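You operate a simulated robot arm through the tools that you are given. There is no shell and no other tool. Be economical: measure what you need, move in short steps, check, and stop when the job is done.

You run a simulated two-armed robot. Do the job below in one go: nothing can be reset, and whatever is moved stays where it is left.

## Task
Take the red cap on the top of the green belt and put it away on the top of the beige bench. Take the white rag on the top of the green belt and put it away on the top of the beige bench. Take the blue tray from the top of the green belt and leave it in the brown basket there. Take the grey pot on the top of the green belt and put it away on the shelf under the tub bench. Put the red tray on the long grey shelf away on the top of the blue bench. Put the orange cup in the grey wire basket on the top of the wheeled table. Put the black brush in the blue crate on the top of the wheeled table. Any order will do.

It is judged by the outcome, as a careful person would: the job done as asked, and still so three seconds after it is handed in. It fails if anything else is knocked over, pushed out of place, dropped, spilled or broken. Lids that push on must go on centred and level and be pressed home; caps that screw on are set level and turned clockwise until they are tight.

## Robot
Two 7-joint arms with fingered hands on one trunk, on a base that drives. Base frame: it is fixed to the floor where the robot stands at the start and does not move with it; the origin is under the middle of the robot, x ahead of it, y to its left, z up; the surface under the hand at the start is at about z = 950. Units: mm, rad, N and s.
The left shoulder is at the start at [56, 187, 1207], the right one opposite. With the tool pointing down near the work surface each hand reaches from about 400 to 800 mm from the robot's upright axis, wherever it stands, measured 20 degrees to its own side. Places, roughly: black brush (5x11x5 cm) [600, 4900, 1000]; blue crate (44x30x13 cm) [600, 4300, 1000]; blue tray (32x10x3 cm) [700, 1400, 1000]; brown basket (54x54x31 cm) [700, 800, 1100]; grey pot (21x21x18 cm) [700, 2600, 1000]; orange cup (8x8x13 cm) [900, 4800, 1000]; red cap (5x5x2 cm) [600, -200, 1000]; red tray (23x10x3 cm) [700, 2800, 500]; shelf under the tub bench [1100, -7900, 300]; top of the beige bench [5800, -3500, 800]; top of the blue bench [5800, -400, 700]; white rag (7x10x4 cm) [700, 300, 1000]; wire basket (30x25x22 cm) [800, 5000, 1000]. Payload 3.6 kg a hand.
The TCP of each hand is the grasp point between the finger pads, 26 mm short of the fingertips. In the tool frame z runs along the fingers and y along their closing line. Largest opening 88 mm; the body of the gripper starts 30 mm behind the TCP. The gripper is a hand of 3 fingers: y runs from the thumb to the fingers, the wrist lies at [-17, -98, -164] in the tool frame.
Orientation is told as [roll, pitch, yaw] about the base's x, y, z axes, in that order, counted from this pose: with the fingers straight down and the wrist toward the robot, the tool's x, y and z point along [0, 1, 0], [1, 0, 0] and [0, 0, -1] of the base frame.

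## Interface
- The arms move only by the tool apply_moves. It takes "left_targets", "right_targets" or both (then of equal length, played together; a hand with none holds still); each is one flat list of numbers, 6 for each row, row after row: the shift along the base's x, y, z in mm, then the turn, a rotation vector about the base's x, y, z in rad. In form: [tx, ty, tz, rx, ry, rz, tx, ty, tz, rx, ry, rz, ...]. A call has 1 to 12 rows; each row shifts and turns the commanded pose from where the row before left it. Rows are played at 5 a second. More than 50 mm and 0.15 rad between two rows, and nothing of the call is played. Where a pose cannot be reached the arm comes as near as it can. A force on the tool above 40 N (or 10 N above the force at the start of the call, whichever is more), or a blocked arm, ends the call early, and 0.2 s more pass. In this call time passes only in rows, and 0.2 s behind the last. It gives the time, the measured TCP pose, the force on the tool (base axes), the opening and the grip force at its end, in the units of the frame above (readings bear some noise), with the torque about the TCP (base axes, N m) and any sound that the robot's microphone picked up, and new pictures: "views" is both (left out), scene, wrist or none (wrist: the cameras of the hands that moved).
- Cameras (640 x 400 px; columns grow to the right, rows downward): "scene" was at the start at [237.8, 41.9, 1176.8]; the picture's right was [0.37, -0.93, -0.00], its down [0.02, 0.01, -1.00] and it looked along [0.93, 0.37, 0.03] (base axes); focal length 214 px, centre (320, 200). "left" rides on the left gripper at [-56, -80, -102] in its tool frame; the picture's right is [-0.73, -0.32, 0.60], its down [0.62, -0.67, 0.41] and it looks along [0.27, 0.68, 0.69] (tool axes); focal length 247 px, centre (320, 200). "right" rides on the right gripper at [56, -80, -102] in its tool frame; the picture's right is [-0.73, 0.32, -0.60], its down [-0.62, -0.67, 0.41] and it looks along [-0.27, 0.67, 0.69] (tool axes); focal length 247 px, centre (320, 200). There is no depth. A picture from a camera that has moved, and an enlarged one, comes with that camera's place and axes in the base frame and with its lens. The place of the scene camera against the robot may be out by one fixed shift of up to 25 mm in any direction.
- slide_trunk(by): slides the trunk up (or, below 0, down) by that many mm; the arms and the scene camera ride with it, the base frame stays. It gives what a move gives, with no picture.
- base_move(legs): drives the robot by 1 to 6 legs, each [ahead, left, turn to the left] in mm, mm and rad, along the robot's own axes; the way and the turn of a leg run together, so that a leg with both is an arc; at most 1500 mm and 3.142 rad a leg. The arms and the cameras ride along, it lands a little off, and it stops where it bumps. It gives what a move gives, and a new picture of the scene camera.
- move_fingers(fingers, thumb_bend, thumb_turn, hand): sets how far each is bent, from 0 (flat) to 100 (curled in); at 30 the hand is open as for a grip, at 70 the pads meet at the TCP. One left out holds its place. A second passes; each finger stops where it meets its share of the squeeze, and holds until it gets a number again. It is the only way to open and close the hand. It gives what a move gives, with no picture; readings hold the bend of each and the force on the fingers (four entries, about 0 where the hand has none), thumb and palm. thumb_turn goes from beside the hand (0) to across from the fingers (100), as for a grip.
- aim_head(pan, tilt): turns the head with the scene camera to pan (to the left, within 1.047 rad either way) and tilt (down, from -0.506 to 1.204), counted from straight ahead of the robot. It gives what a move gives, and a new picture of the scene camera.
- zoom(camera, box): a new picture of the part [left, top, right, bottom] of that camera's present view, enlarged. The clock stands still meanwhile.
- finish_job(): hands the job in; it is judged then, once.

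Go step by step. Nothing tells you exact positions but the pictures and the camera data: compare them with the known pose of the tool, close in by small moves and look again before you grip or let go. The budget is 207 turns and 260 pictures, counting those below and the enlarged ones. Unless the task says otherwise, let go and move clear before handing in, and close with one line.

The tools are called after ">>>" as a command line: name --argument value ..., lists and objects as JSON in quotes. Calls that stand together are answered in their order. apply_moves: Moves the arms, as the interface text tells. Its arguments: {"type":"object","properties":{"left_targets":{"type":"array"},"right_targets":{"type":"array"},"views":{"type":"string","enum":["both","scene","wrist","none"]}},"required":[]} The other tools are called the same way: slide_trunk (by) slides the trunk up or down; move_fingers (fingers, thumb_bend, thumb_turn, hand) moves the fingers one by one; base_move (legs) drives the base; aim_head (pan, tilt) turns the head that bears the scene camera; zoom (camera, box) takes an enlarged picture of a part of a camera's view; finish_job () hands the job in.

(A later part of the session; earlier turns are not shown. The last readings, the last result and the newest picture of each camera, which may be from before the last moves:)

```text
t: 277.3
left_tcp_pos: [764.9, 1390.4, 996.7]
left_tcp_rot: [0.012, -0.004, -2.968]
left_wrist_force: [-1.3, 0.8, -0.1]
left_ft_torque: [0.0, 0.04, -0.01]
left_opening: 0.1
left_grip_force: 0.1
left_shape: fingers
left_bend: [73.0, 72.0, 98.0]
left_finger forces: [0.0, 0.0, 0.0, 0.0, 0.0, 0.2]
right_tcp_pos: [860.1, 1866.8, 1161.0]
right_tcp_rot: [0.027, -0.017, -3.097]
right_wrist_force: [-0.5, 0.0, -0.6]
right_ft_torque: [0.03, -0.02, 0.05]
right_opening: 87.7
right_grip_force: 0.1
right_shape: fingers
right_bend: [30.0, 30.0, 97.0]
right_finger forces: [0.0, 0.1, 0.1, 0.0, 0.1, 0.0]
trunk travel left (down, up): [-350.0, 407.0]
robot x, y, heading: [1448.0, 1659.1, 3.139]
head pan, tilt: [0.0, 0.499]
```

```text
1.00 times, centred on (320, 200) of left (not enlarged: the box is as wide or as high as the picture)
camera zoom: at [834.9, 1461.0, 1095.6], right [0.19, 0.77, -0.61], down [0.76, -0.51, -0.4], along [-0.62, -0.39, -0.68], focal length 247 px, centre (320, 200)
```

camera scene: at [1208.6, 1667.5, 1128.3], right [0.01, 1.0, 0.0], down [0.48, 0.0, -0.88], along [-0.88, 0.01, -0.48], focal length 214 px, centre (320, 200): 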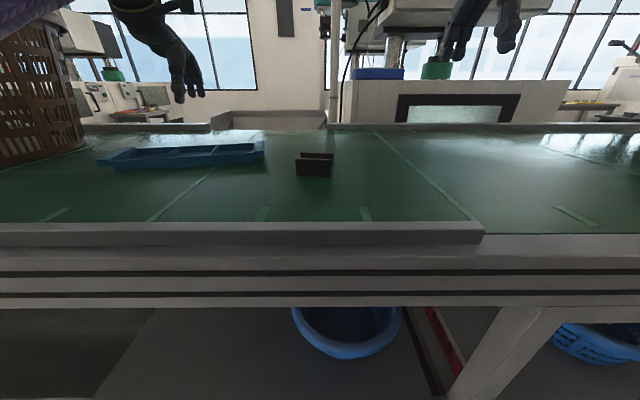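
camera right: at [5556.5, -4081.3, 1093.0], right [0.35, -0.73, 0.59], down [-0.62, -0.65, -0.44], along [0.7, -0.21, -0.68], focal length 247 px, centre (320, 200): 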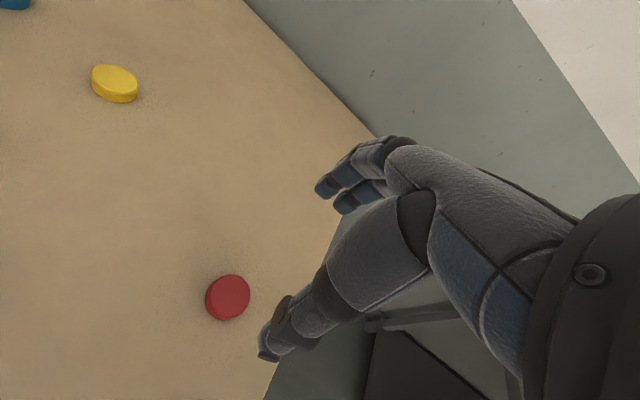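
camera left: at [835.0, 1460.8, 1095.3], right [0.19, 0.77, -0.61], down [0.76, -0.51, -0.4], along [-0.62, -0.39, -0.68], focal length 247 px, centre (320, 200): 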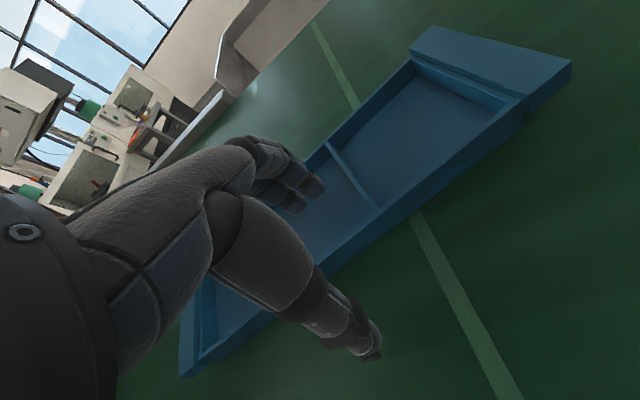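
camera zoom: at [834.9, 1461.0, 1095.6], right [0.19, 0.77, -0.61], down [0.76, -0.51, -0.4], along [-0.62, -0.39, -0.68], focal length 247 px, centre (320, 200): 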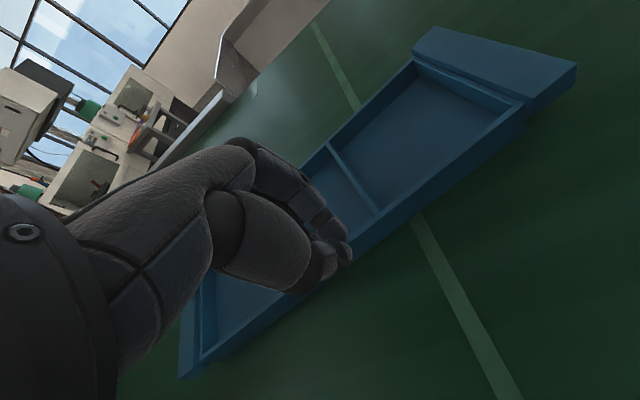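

The fingers closed just above the thin wall. I'll raise, pre-open narrowly, then come down further over the wall.

>>> apply_moves --left_targets '[0, 0, 20, 0, 0, 0]' --views "none"

>>> move_fingers --hand "left" --fingers 55 --thumb_bend 55

>>> zoom --camera "left" --box '[220, 120, 420, 320]'

>>> zoom --camera "scene" --box '[80, 80, 280, 200]'

```text
t: 277.7
left_tcp_pos: [766.0, 1391.0, 1014.2]
left_tcp_rot: [0.016, -0.002, -2.968]
left_wrist_force: [0.4, 0.9, 0.0]
left_ft_torque: [-0.02, -0.01, 0.01]
left_opening: 0.0
left_grip_force: 0.0
left_shape: fingers
left_bend: [73.0, 72.0, 98.0]
left_finger forces: [0.1, 0.1, 0.0, 0.0, 0.1, 0.0]
right_tcp_pos: [860.7, 1867.3, 1161.2]
right_tcp_rot: [0.026, -0.018, -3.098]
right_wrist_force: [-0.6, -0.8, -0.4]
right_ft_torque: [0.05, 0.01, -0.04]
right_opening: 88.2
right_grip_force: 0.0
right_shape: fingers
right_bend: [30.0, 30.0, 97.0]
right_finger forces: [0.0, 0.0, 0.0, 0.0, 0.1, 0.0]
trunk travel left (down, up): [-350.0, 407.0]
robot x, y, heading: [1444.2, 1653.8, 3.134]
head pan, tilt: [0.0, 0.499]
```

```text
t: 278.7
left_tcp_pos: [765.1, 1391.3, 1014.8]
left_tcp_rot: [0.015, -0.002, -2.97]
left_wrist_force: [0.9, 0.3, -0.6]
left_ft_torque: [-0.03, 0.0, 0.03]
left_opening: 33.5
left_grip_force: 0.1
left_shape: fingers
left_bend: [55.0, 55.0, 98.0]
left_finger forces: [0.0, 0.0, 0.1, 0.0, 0.1, 0.0]
right_tcp_pos: [859.3, 1866.7, 1161.0]
right_tcp_rot: [0.025, -0.016, -3.098]
right_wrist_force: [-0.9, 0.3, 0.2]
right_ft_torque: [0.0, 0.0, -0.02]
right_opening: 88.2
right_grip_force: 0.0
right_shape: fingers
right_bend: [30.0, 30.0, 97.0]
right_finger forces: [0.1, 0.0, 0.1, 0.1, 0.1, 0.0]
trunk travel left (down, up): [-350.0, 407.0]
robot x, y, heading: [1444.4, 1656.2, 3.135]
head pan, tilt: [0.0, 0.499]
```

```text
2.00 times, centred on (320, 220) of left
camera zoom: at [835.2, 1461.6, 1114.6], right [0.19, 0.77, -0.61], down [0.76, -0.51, -0.4], along [-0.62, -0.39, -0.68], focal length 494 px, centre (320, 160)
```

zoom: 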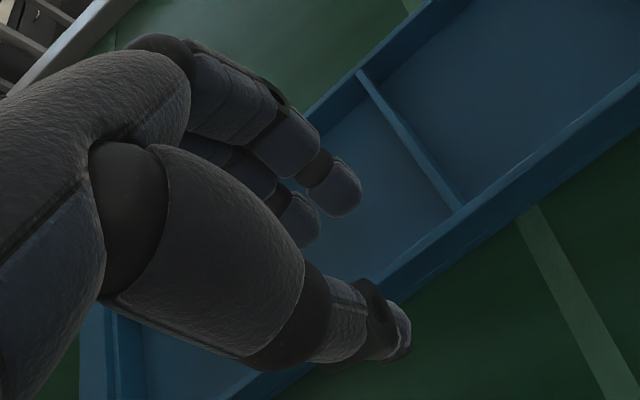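

```text
3.20 times, centred on (180, 140) of scene
camera zoom: at [1209.0, 1667.0, 1128.4], right [0.01, 1.0, 0.0], down [0.48, 0.0, -0.88], along [-0.88, 0.01, -0.48], focal length 686 px, centre (768, 392)
```

zoom: 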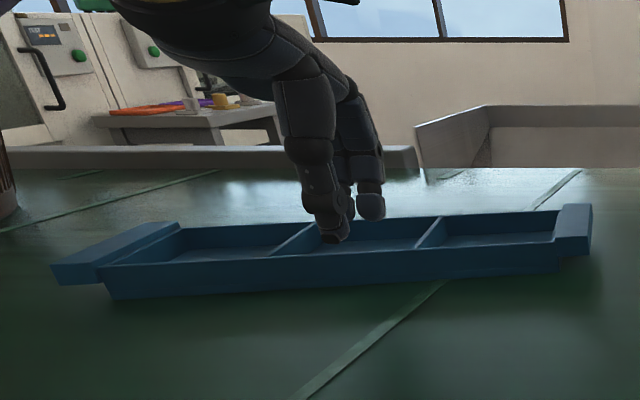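

>>> apply_moves --left_targets '[0, 0, -15, 0, 0, 0, 0, 0, -12, 0, 0, 0, 0, 0, -7, 0, 0, 0, 0, 0, -4, 0, 0, 0]' --views "none"

>>> zoom --camera "left" --box '[220, 120, 420, 320]'

>>> zoom --camera "scene" --box '[130, 110, 250, 185]'

```text
t: 279.7
left_tcp_pos: [767.0, 1390.4, 984.5]
left_tcp_rot: [0.012, -0.018, -2.969]
left_wrist_force: [-0.5, -4.4, 23.0]
left_ft_torque: [0.04, 0.62, 0.15]
left_opening: 32.6
left_grip_force: 11.4
left_shape: fingers
left_bend: [55.0, 55.0, 98.0]
left_finger forces: [21.4, 0.9, 0.1, 0.1, 0.0, 0.1]
right_tcp_pos: [862.1, 1867.8, 1161.9]
right_tcp_rot: [0.026, -0.022, -3.099]
right_wrist_force: [0.6, -0.6, 0.2]
right_ft_torque: [0.01, 0.01, -0.02]
right_opening: 88.2
right_grip_force: 0.1
right_shape: fingers
right_bend: [30.0, 30.0, 97.0]
right_finger forces: [0.0, 0.0, 0.1, 0.1, 0.0, 0.1]
trunk travel left (down, up): [-350.0, 407.0]
robot x, y, heading: [1448.7, 1657.3, 3.138]
head pan, tilt: [0.0, 0.499]
```

```text
2.00 times, centred on (320, 220) of left
camera zoom: at [837.4, 1461.3, 1082.9], right [0.18, 0.77, -0.61], down [0.76, -0.5, -0.41], along [-0.63, -0.39, -0.67], focal length 494 px, centre (320, 160)
```

zoom: 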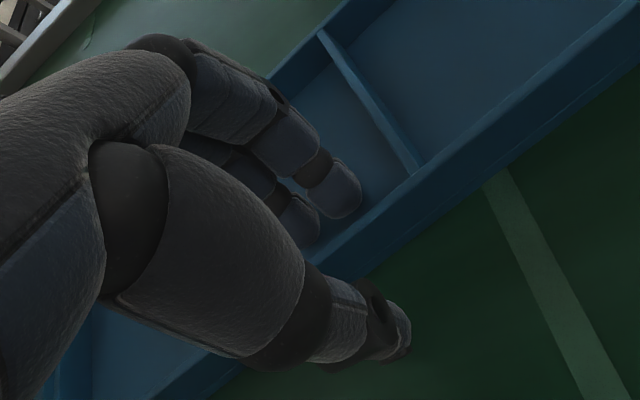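

```text
5.33 times, centred on (190, 148) of scene
camera zoom: at [1211.0, 1667.3, 1129.3], right [0.01, 1.0, 0.0], down [0.48, 0.0, -0.88], along [-0.88, 0.01, -0.48], focal length 1144 px, centre (1013, 480)
```

zoom: 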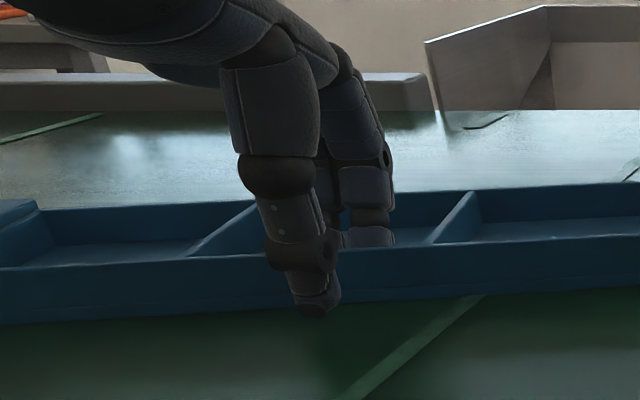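

The fingers are down inside the tray and the thumb is outside. Easing up a few mm and closing.

>>> apply_moves --left_targets '[0, 0, 2, 0, 0, 0]' --views "none"

>>> move_fingers --hand "left" --fingers 78 --thumb_bend 78

>>> zoom --camera "left" --box '[220, 120, 420, 320]'

```text
t: 280.1
left_tcp_pos: [767.0, 1390.2, 983.6]
left_tcp_rot: [0.013, -0.012, -2.968]
left_wrist_force: [-1.0, -4.2, 24.5]
left_ft_torque: [0.06, 0.66, 0.15]
left_opening: 33.0
left_grip_force: 12.0
left_shape: fingers
left_bend: [54.0, 55.0, 98.0]
left_finger forces: [23.1, 0.8, 0.0, 0.1, 0.1, 0.0]
right_tcp_pos: [862.9, 1867.1, 1162.1]
right_tcp_rot: [0.026, -0.02, -3.098]
right_wrist_force: [0.4, -0.2, 1.2]
right_ft_torque: [0.0, 0.0, -0.01]
right_opening: 88.1
right_grip_force: 0.1
right_shape: fingers
right_bend: [30.0, 30.0, 97.0]
right_finger forces: [0.1, 0.0, 0.0, 0.0, 0.0, 0.0]
trunk travel left (down, up): [-350.0, 407.0]
robot x, y, heading: [1449.8, 1656.3, 3.135]
head pan, tilt: [0.0, 0.499]
```

```text
t: 281.1
left_tcp_pos: [765.0, 1391.2, 981.4]
left_tcp_rot: [0.014, -0.005, -2.971]
left_wrist_force: [-10.1, 0.7, 12.5]
left_ft_torque: [0.15, 0.24, 0.0]
left_opening: 0.0
left_grip_force: 21.1
left_shape: fingers
left_bend: [75.0, 73.0, 97.0]
left_finger forces: [22.9, 7.1, 0.1, 0.0, 11.1, 0.0]
right_tcp_pos: [859.9, 1867.8, 1160.1]
right_tcp_rot: [0.027, -0.016, -3.098]
right_wrist_force: [0.4, 0.8, -0.2]
right_ft_torque: [0.02, 0.0, -0.02]
right_opening: 87.8
right_grip_force: 0.0
right_shape: fingers
right_bend: [30.0, 30.0, 97.0]
right_finger forces: [0.0, 0.0, 0.0, 0.0, 0.0, 0.0]
trunk travel left (down, up): [-350.0, 407.0]
robot x, y, heading: [1446.0, 1658.5, 3.136]
head pan, tilt: [0.0, 0.499]
```

```text
2.00 times, centred on (320, 220) of left
camera zoom: at [835.5, 1462.4, 1079.5], right [0.19, 0.77, -0.61], down [0.76, -0.51, -0.41], along [-0.62, -0.39, -0.68], focal length 494 px, centre (320, 160)
```

zoom: 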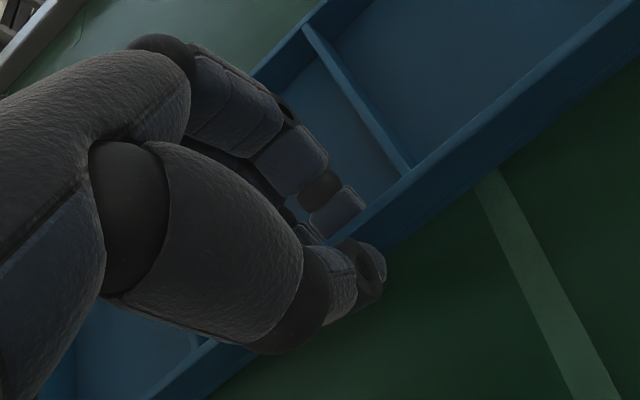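

The wall is pinched. Lifting a little to test.

>>> apply_moves --left_targets '[0, 0, 10, 0, 0, 0, 0, 0, 20, 0, 0, 0, 0, 0, 20, 0, 0, 0]' --views "both"

```text
t: 281.9
left_tcp_pos: [767.7, 1389.3, 1027.8]
left_tcp_rot: [0.016, 0.001, -2.969]
left_wrist_force: [0.1, 0.6, -1.5]
left_ft_torque: [0.09, -0.08, 0.0]
left_opening: 0.0
left_grip_force: 13.3
left_shape: fingers
left_bend: [74.0, 72.0, 97.0]
left_finger forces: [10.8, 3.0, 0.0, 0.0, 13.6, 0.1]
right_tcp_pos: [860.6, 1867.6, 1161.8]
right_tcp_rot: [0.026, -0.019, -3.098]
right_wrist_force: [0.3, 0.7, -0.6]
right_ft_torque: [-0.03, -0.02, 0.0]
right_opening: 88.0
right_grip_force: 0.1
right_shape: fingers
right_bend: [30.0, 30.0, 97.0]
right_finger forces: [0.1, 0.0, 0.0, 0.0, 0.0, 0.0]
trunk travel left (down, up): [-350.0, 407.0]
robot x, y, heading: [1446.3, 1656.4, 3.136]
head pan, tilt: [0.0, 0.499]
camera scene: at [1209.1, 1667.0, 1128.4], right [0.01, 1.0, 0.0], down [0.48, 0.0, -0.88], along [-0.88, 0.01, -0.48], focal length 214 px, centre (320, 200)
camera left: at [836.5, 1460.4, 1127.7], right [0.19, 0.77, -0.61], down [0.76, -0.51, -0.4], along [-0.62, -0.39, -0.68], focal length 247 px, centre (320, 200)
```

scene: 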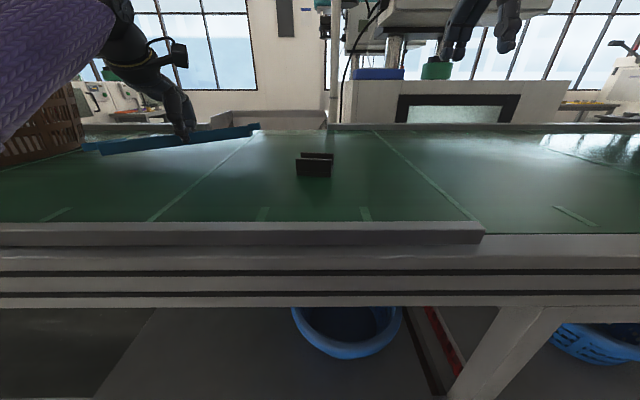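
left: 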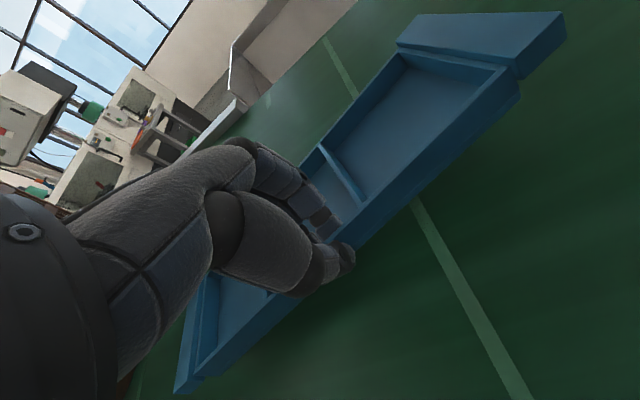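

The tray is held level enough. I'll raise the trunk so it clears the basket rim, then strafe over the basket and look.

>>> slide_trunk --by 340

>>> base_move --legs '[[0, 560, 0]]'

>>> aim_head --pan 0.3 --tilt 0.7

```text
t: 285.2
left_tcp_pos: [766.3, 1389.8, 1368.0]
left_tcp_rot: [0.015, -0.003, -2.969]
left_wrist_force: [-0.9, 0.0, -1.6]
left_ft_torque: [0.04, -0.06, 0.0]
left_opening: 0.4
left_grip_force: 13.3
left_shape: fingers
left_bend: [74.0, 72.0, 97.0]
left_finger forces: [10.7, 3.0, 0.0, 0.1, 13.4, 0.0]
right_tcp_pos: [858.8, 1866.6, 1501.3]
right_tcp_rot: [0.026, -0.018, -3.098]
right_wrist_force: [0.1, 0.4, -1.0]
right_ft_torque: [0.0, 0.02, -0.04]
right_opening: 88.2
right_grip_force: 0.0
right_shape: fingers
right_bend: [30.0, 30.0, 97.0]
right_finger forces: [0.0, 0.1, 0.0, 0.0, 0.0, 0.0]
trunk travel left (down, up): [-690.0, 67.0]
robot x, y, heading: [1443.4, 1658.0, 3.134]
head pan, tilt: [0.0, 0.499]
```

```text
t: 288.4
left_tcp_pos: [766.5, 827.0, 1369.0]
left_tcp_rot: [0.016, -0.002, -2.958]
left_wrist_force: [0.0, 1.0, -1.1]
left_ft_torque: [0.0, -0.08, -0.02]
left_opening: 0.0
left_grip_force: 13.0
left_shape: fingers
left_bend: [74.0, 72.0, 97.0]
left_finger forces: [10.7, 3.0, 0.0, 0.0, 13.4, 0.0]
right_tcp_pos: [856.3, 1304.2, 1500.9]
right_tcp_rot: [0.027, -0.017, -3.09]
right_wrist_force: [-0.7, -0.2, -0.4]
right_ft_torque: [0.0, 0.02, 0.01]
right_opening: 88.3
right_grip_force: 0.0
right_shape: fingers
right_bend: [30.0, 30.0, 97.0]
right_finger forces: [0.0, 0.0, 0.0, 0.0, 0.0, 0.1]
trunk travel left (down, up): [-690.0, 67.0]
robot x, y, heading: [1445.8, 1097.5, -3.136]
head pan, tilt: [0.0, 0.499]
camera scene: at [1227.1, 1107.0, 1479.7], right [0.0, 1.0, 0.0], down [0.48, 0.0, -0.88], along [-0.88, 0.0, -0.48], focal length 214 px, centre (320, 200)
```

scene: 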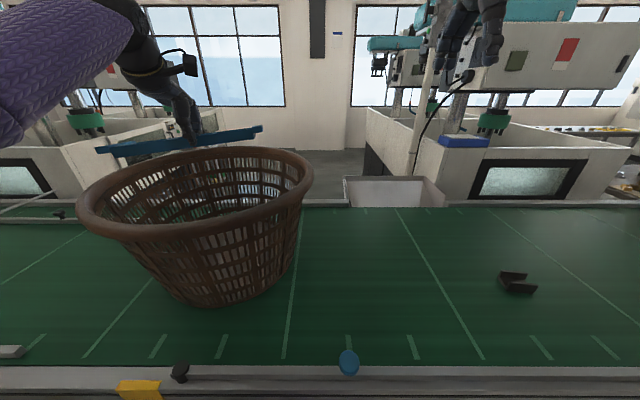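

```text
t: 289.2
left_tcp_pos: [766.0, 826.2, 1369.3]
left_tcp_rot: [0.015, -0.002, -2.961]
left_wrist_force: [-0.4, 0.5, -2.0]
left_ft_torque: [-0.02, -0.08, -0.03]
left_opening: 0.0
left_grip_force: 14.0
left_shape: fingers
left_bend: [74.0, 72.0, 97.0]
left_finger forces: [10.6, 3.0, 0.1, 0.0, 13.3, 0.1]
right_tcp_pos: [856.6, 1304.4, 1500.5]
right_tcp_rot: [0.026, -0.019, -3.089]
right_wrist_force: [0.1, 0.4, -0.3]
right_ft_torque: [-0.03, 0.02, 0.01]
right_opening: 88.1
right_grip_force: 0.0
right_shape: fingers
right_bend: [30.0, 30.0, 97.0]
right_finger forces: [0.0, 0.0, 0.1, 0.0, 0.0, 0.0]
trunk travel left (down, up): [-690.0, 67.0]
robot x, y, heading: [1447.6, 1099.4, -3.136]
head pan, tilt: [0.3, 0.7]
camera scene: at [1236.9, 1081.8, 1462.1], right [-0.3, 0.95, 0.0], down [0.61, 0.19, -0.77], along [-0.73, -0.23, -0.64], focal length 214 px, centre (320, 200)
```

scene: 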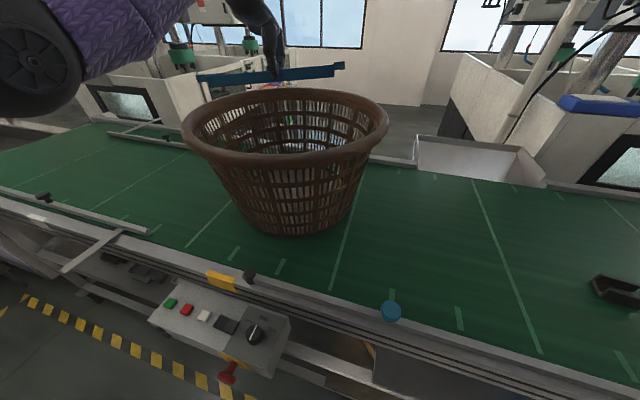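

The tray is about over the basket (centre ≈ (695, 805)). I'll nudge it to the centre and lower it past the rim.

>>> apply_moves --left_targets '[-7, -5, -30, 0, 0, 0, -7, -5, -30, 0, 0, 0, -6, -5, -30, 0, 0, 0, 0, 0, -30, 0, 0, 0, 0, 0, -30, 0, 0, 0]' --views "both"

```text
t: 290.4
left_tcp_pos: [747.2, 811.2, 1218.4]
left_tcp_rot: [0.016, -0.004, -2.961]
left_wrist_force: [-0.7, -0.7, -1.2]
left_ft_torque: [0.0, -0.07, 0.02]
left_opening: 0.0
left_grip_force: 13.1
left_shape: fingers
left_bend: [74.0, 72.0, 97.0]
left_finger forces: [10.3, 3.2, 0.0, 0.1, 13.4, 0.0]
right_tcp_pos: [855.8, 1304.5, 1501.0]
right_tcp_rot: [0.026, -0.016, -3.089]
right_wrist_force: [-0.3, -1.4, 0.1]
right_ft_torque: [0.01, -0.02, 0.03]
right_opening: 88.0
right_grip_force: 0.0
right_shape: fingers
right_bend: [30.0, 30.0, 97.0]
right_finger forces: [0.0, 0.1, 0.0, 0.0, 0.1, 0.0]
trunk travel left (down, up): [-690.0, 67.0]
robot x, y, heading: [1445.7, 1096.9, -3.138]
head pan, tilt: [0.3, 0.7]
camera scene: at [1236.5, 1082.1, 1462.0], right [-0.3, 0.95, 0.0], down [0.62, 0.19, -0.76], along [-0.73, -0.23, -0.64], focal length 214 px, centre (320, 200)
camera left: at [815.8, 882.9, 1318.7], right [0.18, 0.77, -0.61], down [0.77, -0.5, -0.4], along [-0.62, -0.4, -0.68], focal length 247 px, centre (320, 200)
```

scene: 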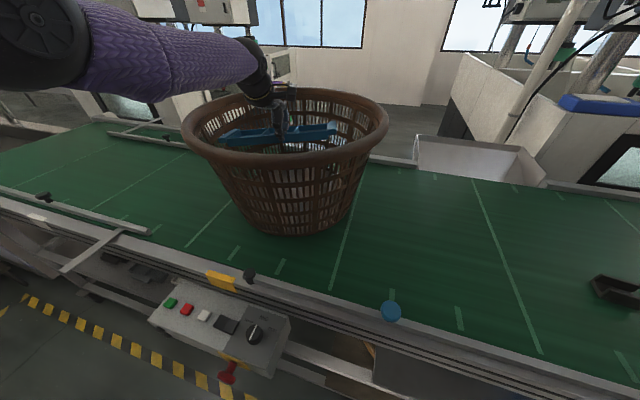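
left: 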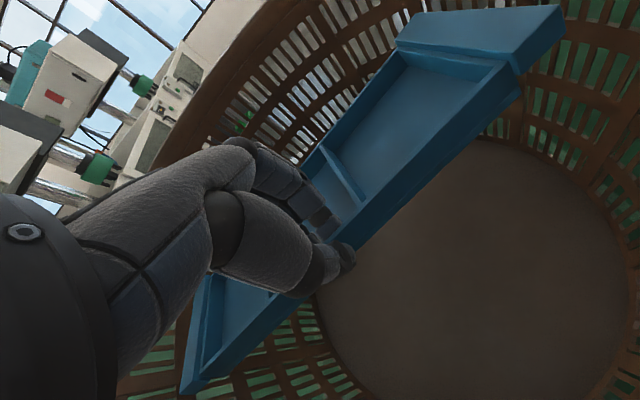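

The tray is inside the rim, and the basket floor's centre is near (674, 811). Continuing down with a check.

>>> apply_moves --left_targets '[-5, 2, -25, 0, 0, 0, -5, 2, -25, 0, 0, 0, -5, 0, -25, 0, 0, 0, 0, 0, -25, 0, 0, 0]' --views "both"

```text
t: 291.4
left_tcp_pos: [776.5, 817.8, 1136.0]
left_tcp_rot: [0.015, 0.0, -2.96]
left_wrist_force: [0.2, 0.1, -0.9]
left_ft_torque: [0.0, -0.03, -0.04]
left_opening: 0.1
left_grip_force: 13.2
left_shape: fingers
left_bend: [74.0, 72.0, 97.0]
left_finger forces: [10.2, 2.9, 0.1, 0.1, 12.9, 0.0]
left hand out of reach, approached as far as the arm can: row 1, 2, 3, 4
right_tcp_pos: [857.1, 1305.2, 1499.9]
right_tcp_rot: [0.028, -0.016, -3.091]
right_wrist_force: [-0.5, -0.2, -0.1]
right_ft_torque: [-0.01, 0.0, 0.0]
right_opening: 88.2
right_grip_force: 0.1
right_shape: fingers
right_bend: [30.0, 30.0, 97.0]
right_finger forces: [0.0, 0.0, 0.0, 0.0, 0.0, 0.1]
trunk travel left (down, up): [-690.0, 67.0]
robot x, y, heading: [1447.0, 1100.3, -3.141]
head pan, tilt: [0.3, 0.7]
camera scene: at [1237.0, 1081.6, 1462.0], right [-0.3, 0.95, 0.0], down [0.62, 0.19, -0.76], along [-0.73, -0.23, -0.64], focal length 214 px, centre (320, 200)
camera left: at [845.7, 890.5, 1235.4], right [0.18, 0.77, -0.61], down [0.77, -0.5, -0.4], along [-0.62, -0.4, -0.68], focal length 247 px, centre (320, 200)
```

scene: 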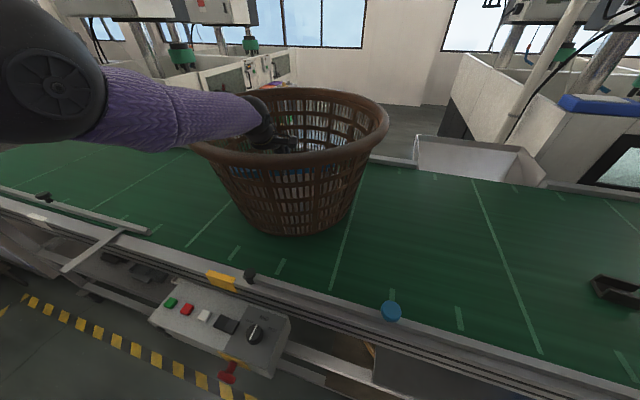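
left: 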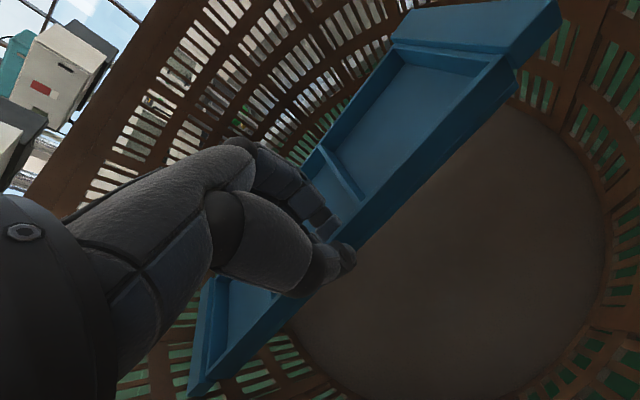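

The arm can't go lower level without fouling the rim. I'll tilt the tray so its +y end goes down to the basket floor before releasing.

>>> apply_moves --left_targets '[-4, 8, 0, -0.14, 0, 0, -4, 8, 0, -0.14, 0, 0, -4, 8, 0, -0.14, 0, 0, -4, 8, 0, -0.14, 0, 0, -4, 8, 0, -0.14, 0, 0]' --views "both"

```text
t: 292.6
left_tcp_pos: [798.7, 836.5, 1163.4]
left_tcp_rot: [0.71, -0.118, -3.005]
left_wrist_force: [-2.7, -3.5, -1.5]
left_ft_torque: [0.25, -0.19, 0.16]
left_opening: 0.1
left_grip_force: 12.6
left_shape: fingers
left_bend: [75.0, 72.0, 97.0]
left_finger forces: [8.8, 4.1, 0.0, 0.0, 12.9, 0.1]
left hand out of reach, approached as far as the arm can: row 1, 2, 3, 4, 5
right_tcp_pos: [856.3, 1303.0, 1501.3]
right_tcp_rot: [0.028, -0.017, -3.089]
right_wrist_force: [-0.3, 0.1, -0.4]
right_ft_torque: [0.0, 0.03, 0.01]
right_opening: 88.1
right_grip_force: 0.0
right_shape: fingers
right_bend: [30.0, 30.0, 97.0]
right_finger forces: [0.1, 0.0, 0.0, 0.0, 0.1, 0.1]
trunk travel left (down, up): [-690.0, 67.0]
robot x, y, heading: [1443.1, 1099.3, -3.139]
head pan, tilt: [0.3, 0.7]
camera scene: at [1236.8, 1081.3, 1461.9], right [-0.3, 0.95, 0.0], down [0.62, 0.19, -0.76], along [-0.73, -0.23, -0.64], focal length 214 px, centre (320, 200)
camera left: at [867.4, 956.2, 1192.6], right [0.18, 0.19, -0.96], down [0.77, -0.64, 0.01], along [-0.62, -0.74, -0.27], focal length 247 px, centre (320, 200)
```

scene: 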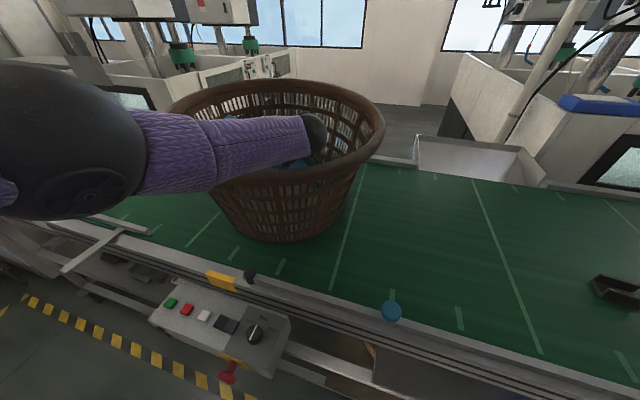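
left: 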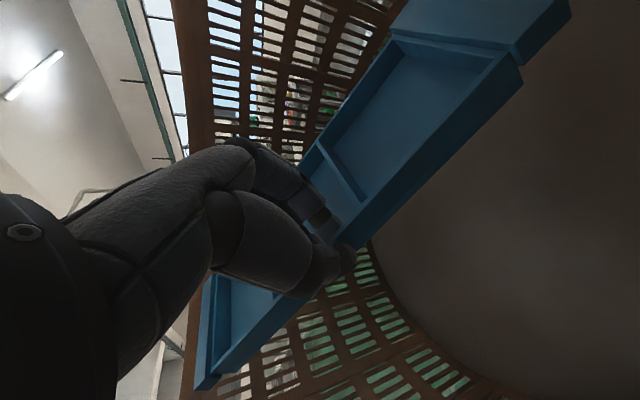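

The forearm has leaned on the rim and tipped the basket slightly. I'll lift straight up right away.

>>> apply_moves --left_targets '[0, 0, 20, 0, 0, 0, 0, 0, 30, 0, 0, 0, 0, 0, 30, 0.1, 0, 0, 0, 0, 30, 0.1, 0, 0, 0, 0, 30, 0.1, 0, 0]' --views "both"

```text
t: 293.9
left_tcp_pos: [797.2, 837.3, 1303.9]
left_tcp_rot: [0.409, -0.072, -2.976]
left_wrist_force: [0.8, 0.0, -2.3]
left_ft_torque: [0.04, -0.07, -0.01]
left_opening: 0.0
left_grip_force: 12.8
left_shape: fingers
left_bend: [75.0, 72.0, 96.0]
left_finger forces: [9.2, 3.8, 0.0, 0.1, 13.1, 0.0]
right_tcp_pos: [857.1, 1303.7, 1500.9]
right_tcp_rot: [0.025, -0.016, -3.089]
right_wrist_force: [-0.1, -0.2, 0.2]
right_ft_torque: [0.0, -0.02, 0.05]
right_opening: 88.1
right_grip_force: 0.0
right_shape: fingers
right_bend: [30.0, 30.0, 97.0]
right_finger forces: [0.0, 0.0, 0.1, 0.1, 0.1, 0.1]
trunk travel left (down, up): [-690.0, 67.0]
robot x, y, heading: [1448.0, 1098.3, -3.139]
head pan, tilt: [0.3, 0.7]
camera scene: at [1237.2, 1081.9, 1462.1], right [-0.3, 0.95, 0.0], down [0.61, 0.19, -0.76], along [-0.73, -0.23, -0.64], focal length 214 px, centre (320, 200)
camera left: at [866.4, 942.8, 1366.8], right [0.18, 0.47, -0.86], down [0.77, -0.62, -0.18], along [-0.62, -0.63, -0.48], focal length 247 px, centre (320, 200)
```

scene: 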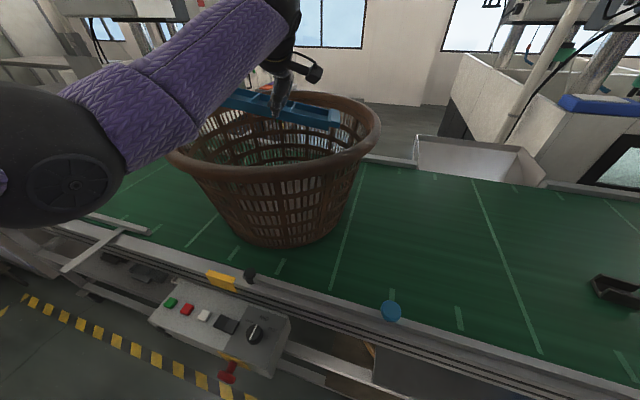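
left: 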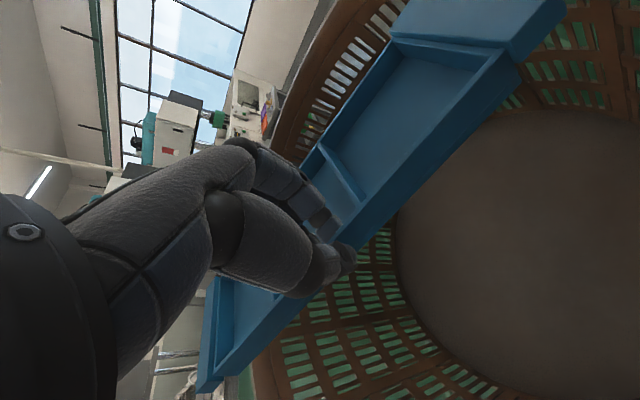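

The basket settled upright again but shifted a few cm toward me; I'll correct that later. First unroll and raise the tray, then line the shoulder up with the basket so the arm comes in straight and steep.

>>> apply_moves --left_targets '[0, 0, 30, 0.1, 0, -0.04, 0, 0, 30, 0.1, 0, -0.04, 0, 0, 15, 0.1, 0.03, -0.04, 0, 0, 0, 0.1, 0.04, -0.04]' --views "none"

>>> base_move --legs '[[-20, 95, 0]]'

>>> zoom --camera "left" --box '[0, 0, 640, 400]'

```text
t: 294.9
left_tcp_pos: [797.4, 836.7, 1377.9]
left_tcp_rot: [0.004, -0.104, -3.111]
left_wrist_force: [0.8, -0.2, -1.8]
left_ft_torque: [0.03, -0.06, 0.0]
left_opening: 0.1
left_grip_force: 12.9
left_shape: fingers
left_bend: [75.0, 72.0, 96.0]
left_finger forces: [10.2, 2.8, 0.0, 0.1, 12.9, 0.1]
right_tcp_pos: [858.2, 1303.0, 1502.4]
right_tcp_rot: [0.026, -0.017, -3.089]
right_wrist_force: [-0.1, 1.0, -0.4]
right_ft_torque: [0.05, -0.01, -0.02]
right_opening: 88.1
right_grip_force: 0.1
right_shape: fingers
right_bend: [30.0, 30.0, 97.0]
right_finger forces: [0.1, 0.0, 0.0, 0.1, 0.0, 0.0]
trunk travel left (down, up): [-690.0, 67.0]
robot x, y, heading: [1445.0, 1098.5, -3.138]
head pan, tilt: [0.3, 0.7]
```

```text
t: 296.0
left_tcp_pos: [819.0, 741.8, 1377.2]
left_tcp_rot: [0.005, -0.103, -3.108]
left_wrist_force: [-0.2, 0.3, -2.5]
left_ft_torque: [0.06, -0.07, -0.02]
left_opening: 0.1
left_grip_force: 13.1
left_shape: fingers
left_bend: [75.0, 72.0, 96.0]
left_finger forces: [10.2, 2.9, 0.0, 0.0, 12.9, 0.0]
right_tcp_pos: [875.9, 1207.5, 1500.7]
right_tcp_rot: [0.026, -0.018, -3.088]
right_wrist_force: [-1.1, -0.6, -0.7]
right_ft_torque: [-0.02, 0.0, -0.02]
right_opening: 88.2
right_grip_force: 0.1
right_shape: fingers
right_bend: [30.0, 30.0, 97.0]
right_finger forces: [0.0, 0.0, 0.0, 0.1, 0.0, 0.0]
trunk travel left (down, up): [-690.0, 67.0]
robot x, y, heading: [1466.4, 1005.2, -3.138]
head pan, tilt: [0.3, 0.7]
camera scene: at [1257.5, 985.8, 1462.0], right [-0.3, 0.95, 0.0], down [0.61, 0.19, -0.76], along [-0.73, -0.23, -0.64], focal length 214 px, centre (320, 200)
```

scene: 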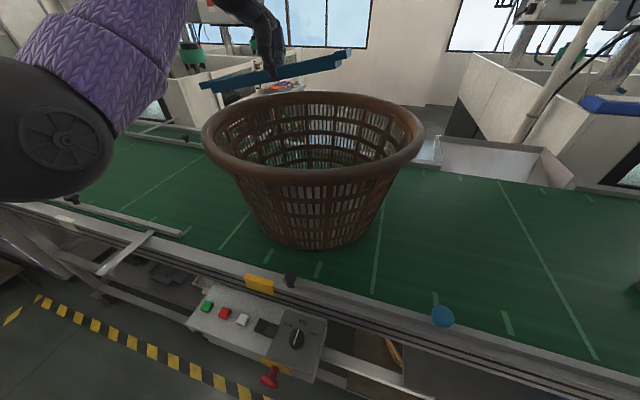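

```text
1.00 times, centred on (320, 200) of left (not enlarged: the box is as wide or as high as the picture)
camera zoom: at [907.0, 801.1, 1469.1], right [0.23, 0.74, -0.63], down [0.64, -0.6, -0.47], along [-0.73, -0.3, -0.61], focal length 247 px, centre (320, 200)
```

zoom: 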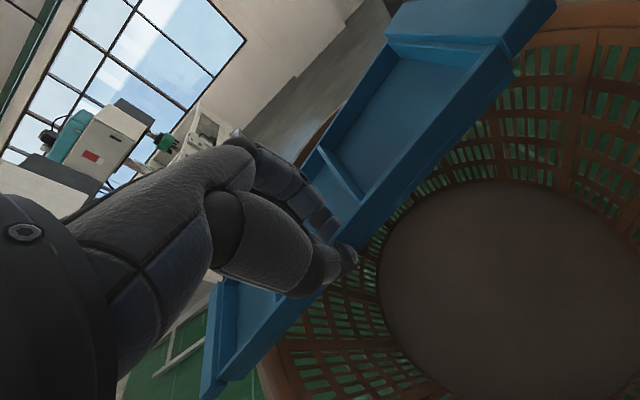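

Basket centre is now about (739, 798). I'll centre the tray over it and lower in stages.

>>> apply_moves --left_targets '[-15, 29, 0, 0, -0.05, 0, -14, 29, 0, 0, -0.05, 0, 0, 0, -35, 0, 0, 0, 0, 0, -35, 0, 0, 0, 0, 0, -35, 0, 0, 0, 0, 0, -35, 0, 0, 0, 0, 0, -35, 0, 0, 0, 0, 0, -35, 0, 0, 0]' --views "both"

```text
t: 297.8
left_tcp_pos: [789.1, 799.4, 1168.4]
left_tcp_rot: [0.011, -0.005, -3.108]
left_wrist_force: [-0.4, 0.2, -0.9]
left_ft_torque: [0.03, -0.03, 0.0]
left_opening: 0.2
left_grip_force: 13.2
left_shape: fingers
left_bend: [75.0, 71.0, 96.0]
left_finger forces: [10.0, 2.9, 0.1, 0.2, 12.6, 0.0]
right_tcp_pos: [877.2, 1207.8, 1500.9]
right_tcp_rot: [0.025, -0.018, -3.088]
right_wrist_force: [-0.3, 0.2, -0.3]
right_ft_torque: [-0.02, 0.0, 0.03]
right_opening: 88.0
right_grip_force: 0.1
right_shape: fingers
right_bend: [30.0, 30.0, 97.0]
right_finger forces: [0.0, 0.1, 0.0, 0.0, 0.0, 0.0]
trunk travel left (down, up): [-690.0, 67.0]
robot x, y, heading: [1463.8, 1005.1, -3.139]
head pan, tilt: [0.3, 0.7]
camera scene: at [1257.0, 986.2, 1462.0], right [-0.3, 0.95, 0.0], down [0.62, 0.19, -0.76], along [-0.73, -0.23, -0.64], focal length 214 px, centre (320, 200)
camera left: at [868.6, 859.9, 1267.4], right [0.29, 0.74, -0.61], down [0.68, -0.6, -0.41], along [-0.67, -0.3, -0.68], focal length 247 px, centre (320, 200)
```

scene: 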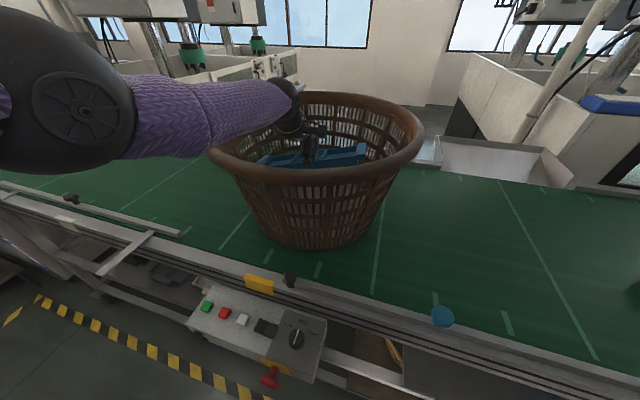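
left: 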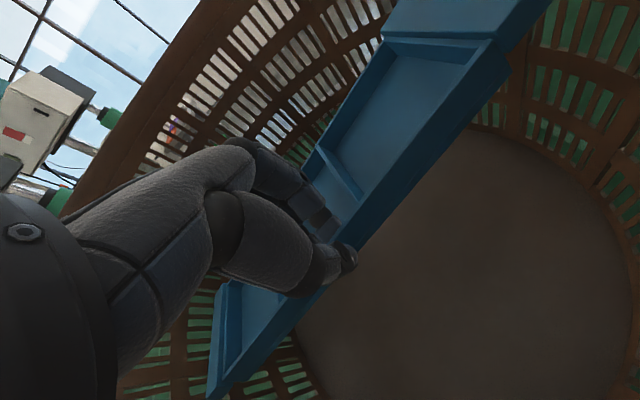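

Basket undisturbed so far. I'll raise the trunk a bit more for a steeper arm, then lower again.

>>> slide_trunk --by 60

>>> apply_moves --left_targets '[0, 0, -30, 0, 0, 0, 0, 0, -30, 0, 0, 0, 0, 0, -25, 0, 0, 0, 0, 0, -20, 0, 0, 0]' --views "both"

```text
t: 298.8
left_tcp_pos: [789.9, 799.1, 1226.6]
left_tcp_rot: [0.008, -0.004, -3.109]
left_wrist_force: [-0.6, 1.0, -1.0]
left_ft_torque: [0.03, -0.09, -0.04]
left_opening: 0.0
left_grip_force: 13.0
left_shape: fingers
left_bend: [75.0, 71.0, 96.0]
left_finger forces: [10.2, 2.8, 0.0, 0.0, 12.7, 0.1]
right_tcp_pos: [877.8, 1209.1, 1561.0]
right_tcp_rot: [0.024, -0.017, -3.087]
right_wrist_force: [0.1, -0.6, -0.4]
right_ft_torque: [0.0, 0.0, 0.02]
right_opening: 88.1
right_grip_force: 0.1
right_shape: fingers
right_bend: [30.0, 30.0, 97.0]
right_finger forces: [0.0, 0.0, 0.1, 0.1, 0.0, 0.0]
trunk travel left (down, up): [-750.0, 7.0]
robot x, y, heading: [1462.7, 1005.2, -3.14]
head pan, tilt: [0.3, 0.7]
```

```text
t: 299.8
left_tcp_pos: [828.9, 796.0, 1140.3]
left_tcp_rot: [0.009, -0.005, -3.108]
left_wrist_force: [-0.8, 0.1, -1.4]
left_ft_torque: [0.01, -0.06, -0.03]
left_opening: 0.0
left_grip_force: 12.3
left_shape: fingers
left_bend: [75.0, 71.0, 96.0]
left_finger forces: [10.0, 2.3, 0.0, 0.0, 12.0, 0.0]
left hand out of reach, approached as far as the arm can: row 1, 2, 3, 4
right_tcp_pos: [877.8, 1209.5, 1560.1]
right_tcp_rot: [0.027, -0.019, -3.087]
right_wrist_force: [-0.1, -0.2, 0.1]
right_ft_torque: [-0.02, -0.02, 0.03]
right_opening: 87.8
right_grip_force: 0.1
right_shape: fingers
right_bend: [30.0, 30.0, 97.0]
right_finger forces: [0.1, 0.0, 0.0, 0.1, 0.0, 0.1]
trunk travel left (down, up): [-750.0, 7.0]
robot x, y, heading: [1467.5, 1007.1, -3.136]
head pan, tilt: [0.3, 0.7]
camera scene: at [1257.6, 986.6, 1522.1], right [-0.3, 0.95, 0.0], down [0.61, 0.19, -0.76], along [-0.73, -0.23, -0.64], focal length 214 px, centre (320, 200)
camera left: at [907.6, 854.7, 1240.7], right [0.29, 0.74, -0.61], down [0.68, -0.6, -0.41], along [-0.67, -0.3, -0.68], focal length 247 px, centre (320, 200)
```

scene: 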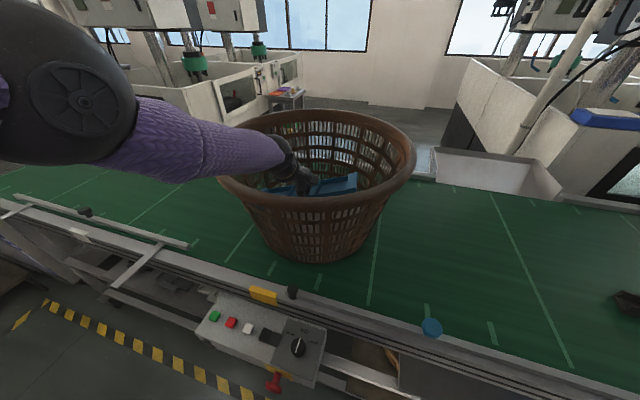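
left: 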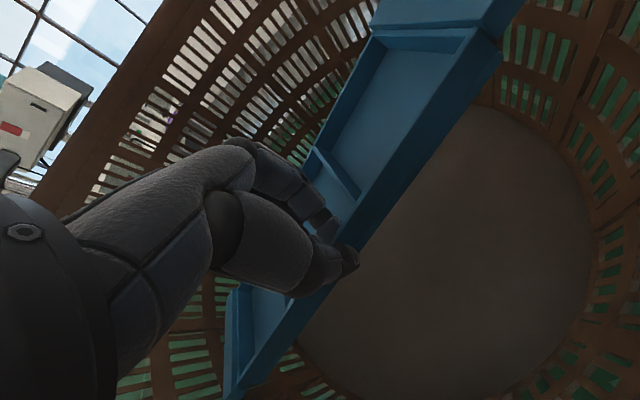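

I'll drive 45 mm ahead to recentre the tray, then lower the trunk with the arm this straight.

>>> base_move --legs '[[45, 0, 0]]'

>>> slide_trunk --by -40

>>> zoom --camera "scene" --box '[120, 60, 440, 260]'

```text
t: 300.7
left_tcp_pos: [787.2, 794.3, 1143.9]
left_tcp_rot: [0.011, -0.006, -3.107]
left_wrist_force: [-0.5, 0.5, -2.0]
left_ft_torque: [0.0, -0.05, 0.02]
left_opening: 0.0
left_grip_force: 12.1
left_shape: fingers
left_bend: [75.0, 71.0, 96.0]
left_finger forces: [10.4, 2.1, 0.1, 0.0, 12.3, 0.0]
right_tcp_pos: [838.3, 1208.7, 1563.2]
right_tcp_rot: [0.027, -0.023, -3.09]
right_wrist_force: [0.2, 0.1, -0.7]
right_ft_torque: [0.01, 0.05, 0.0]
right_opening: 88.0
right_grip_force: 0.1
right_shape: fingers
right_bend: [30.0, 30.0, 97.0]
right_finger forces: [0.0, 0.0, 0.0, 0.1, 0.0, 0.0]
trunk travel left (down, up): [-750.0, 7.0]
robot x, y, heading: [1418.9, 1003.7, -3.139]
head pan, tilt: [0.3, 0.7]
camera scene: at [1218.6, 986.4, 1523.0], right [-0.3, 0.95, 0.0], down [0.61, 0.19, -0.77], along [-0.73, -0.23, -0.64], focal length 214 px, centre (320, 200)
```

scene: 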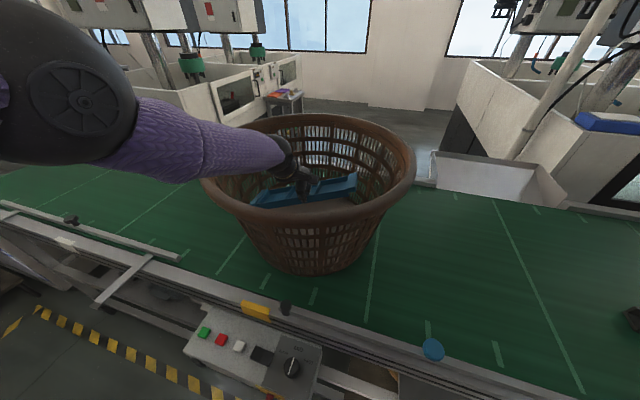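

```text
t: 301.5
left_tcp_pos: [783.1, 794.0, 1101.3]
left_tcp_rot: [0.01, -0.002, -3.109]
left_wrist_force: [0.8, 0.3, -0.9]
left_ft_torque: [0.03, -0.06, -0.02]
left_opening: 0.0
left_grip_force: 12.3
left_shape: fingers
left_bend: [75.0, 71.0, 96.0]
left_finger forces: [10.1, 2.5, 0.0, 0.0, 12.4, 0.1]
right_tcp_pos: [831.4, 1209.0, 1519.6]
right_tcp_rot: [0.026, -0.018, -3.088]
right_wrist_force: [-1.0, -0.2, -0.5]
right_ft_torque: [0.01, -0.01, 0.01]
right_opening: 88.1
right_grip_force: 0.0
right_shape: fingers
right_bend: [30.0, 30.0, 97.0]
right_finger forces: [0.1, 0.1, 0.1, 0.0, 0.0, 0.1]
trunk travel left (down, up): [-710.0, 47.0]
robot x, y, heading: [1420.2, 998.3, -3.138]
head pan, tilt: [0.3, 0.7]
```

```text
2.00 times, centred on (280, 160) of scene
camera zoom: at [1212.0, 986.4, 1481.9], right [-0.3, 0.95, 0.0], down [0.62, 0.19, -0.76], along [-0.73, -0.23, -0.65], focal length 429 px, centre (400, 280)
```

zoom: 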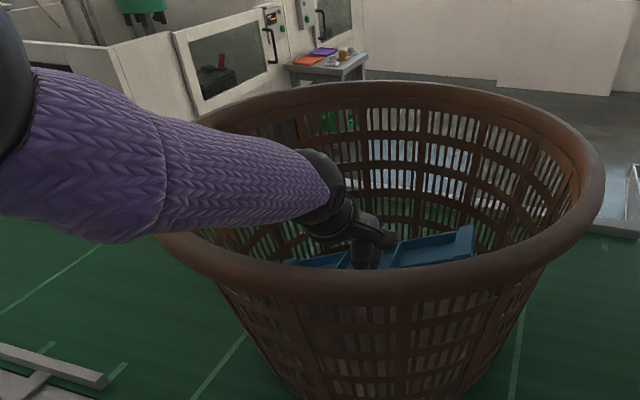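

>>> slide_trunk --by -25

>>> zoom --camera "scene" --box '[120, 60, 440, 260]'

```text
t: 302.2
left_tcp_pos: [784.5, 793.5, 1076.4]
left_tcp_rot: [0.009, -0.003, -3.109]
left_wrist_force: [0.8, -0.3, -2.0]
left_ft_torque: [0.04, -0.03, -0.03]
left_opening: 0.0
left_grip_force: 12.6
left_shape: fingers
left_bend: [75.0, 71.0, 96.0]
left_finger forces: [10.8, 2.3, 0.0, 0.1, 12.6, 0.0]
right_tcp_pos: [832.6, 1209.4, 1496.2]
right_tcp_rot: [0.027, -0.019, -3.09]
right_wrist_force: [0.2, -1.0, 0.4]
right_ft_torque: [0.01, 0.02, 0.0]
right_opening: 88.2
right_grip_force: 0.1
right_shape: fingers
right_bend: [30.0, 30.0, 97.0]
right_finger forces: [0.0, 0.0, 0.1, 0.1, 0.1, 0.0]
trunk travel left (down, up): [-685.0, 72.0]
robot x, y, heading: [1420.8, 1003.6, -3.14]
head pan, tilt: [0.3, 0.7]
```

```text
2.00 times, centred on (280, 160) of scene
camera zoom: at [1213.8, 986.6, 1457.2], right [-0.3, 0.95, 0.0], down [0.61, 0.19, -0.77], along [-0.73, -0.23, -0.64], focal length 429 px, centre (400, 280)
```

zoom: 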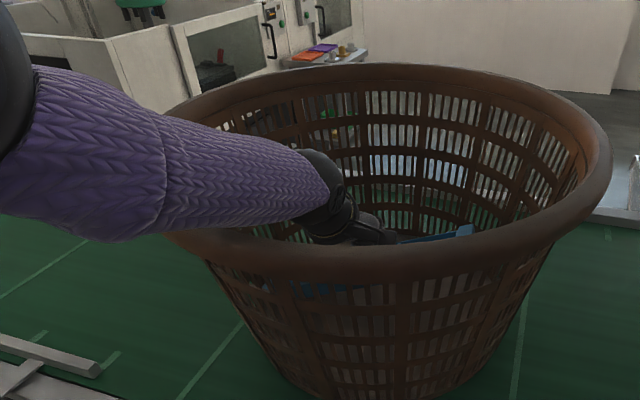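

Low enough; releasing here lets the tray drop only a few cm onto the basket floor.

>>> move_fingers --hand "left" --fingers 58 --thumb_bend 50

>>> zoom --camera "left" --box '[0, 0, 640, 400]'

```text
t: 303.2
left_tcp_pos: [784.6, 794.2, 1076.6]
left_tcp_rot: [0.009, -0.005, -3.11]
left_wrist_force: [-0.5, 0.0, 0.7]
left_ft_torque: [0.0, -0.01, -0.02]
left_opening: 36.7
left_grip_force: 0.1
left_shape: fingers
left_bend: [57.0, 50.0, 97.0]
left_finger forces: [0.0, 0.0, 0.0, 0.1, 0.1, 0.0]
right_tcp_pos: [832.2, 1208.8, 1495.2]
right_tcp_rot: [0.025, -0.018, -3.089]
right_wrist_force: [-0.2, -0.1, -0.5]
right_ft_torque: [-0.01, -0.02, 0.01]
right_opening: 88.2
right_grip_force: 0.1
right_shape: fingers
right_bend: [30.0, 30.0, 97.0]
right_finger forces: [0.0, 0.0, 0.1, 0.0, 0.1, 0.1]
trunk travel left (down, up): [-685.0, 72.0]
robot x, y, heading: [1420.8, 1005.2, -3.136]
head pan, tilt: [0.3, 0.7]
```

```text
1.00 times, centred on (320, 200) of left (not enlarged: the box is as wide or as high as the picture)
camera zoom: at [863.3, 854.9, 1176.3], right [0.29, 0.74, -0.61], down [0.68, -0.61, -0.41], along [-0.67, -0.3, -0.68], focal length 247 px, centre (320, 200)
```

zoom: 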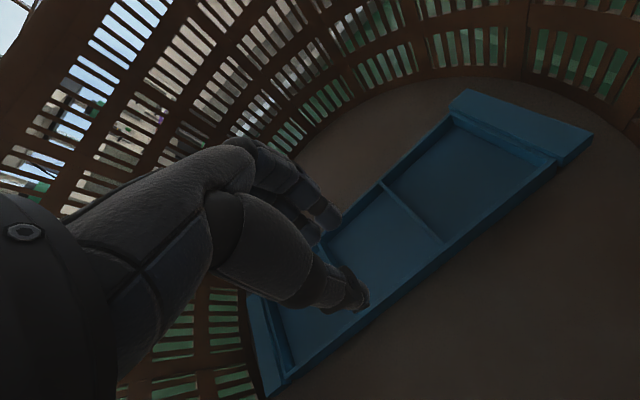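

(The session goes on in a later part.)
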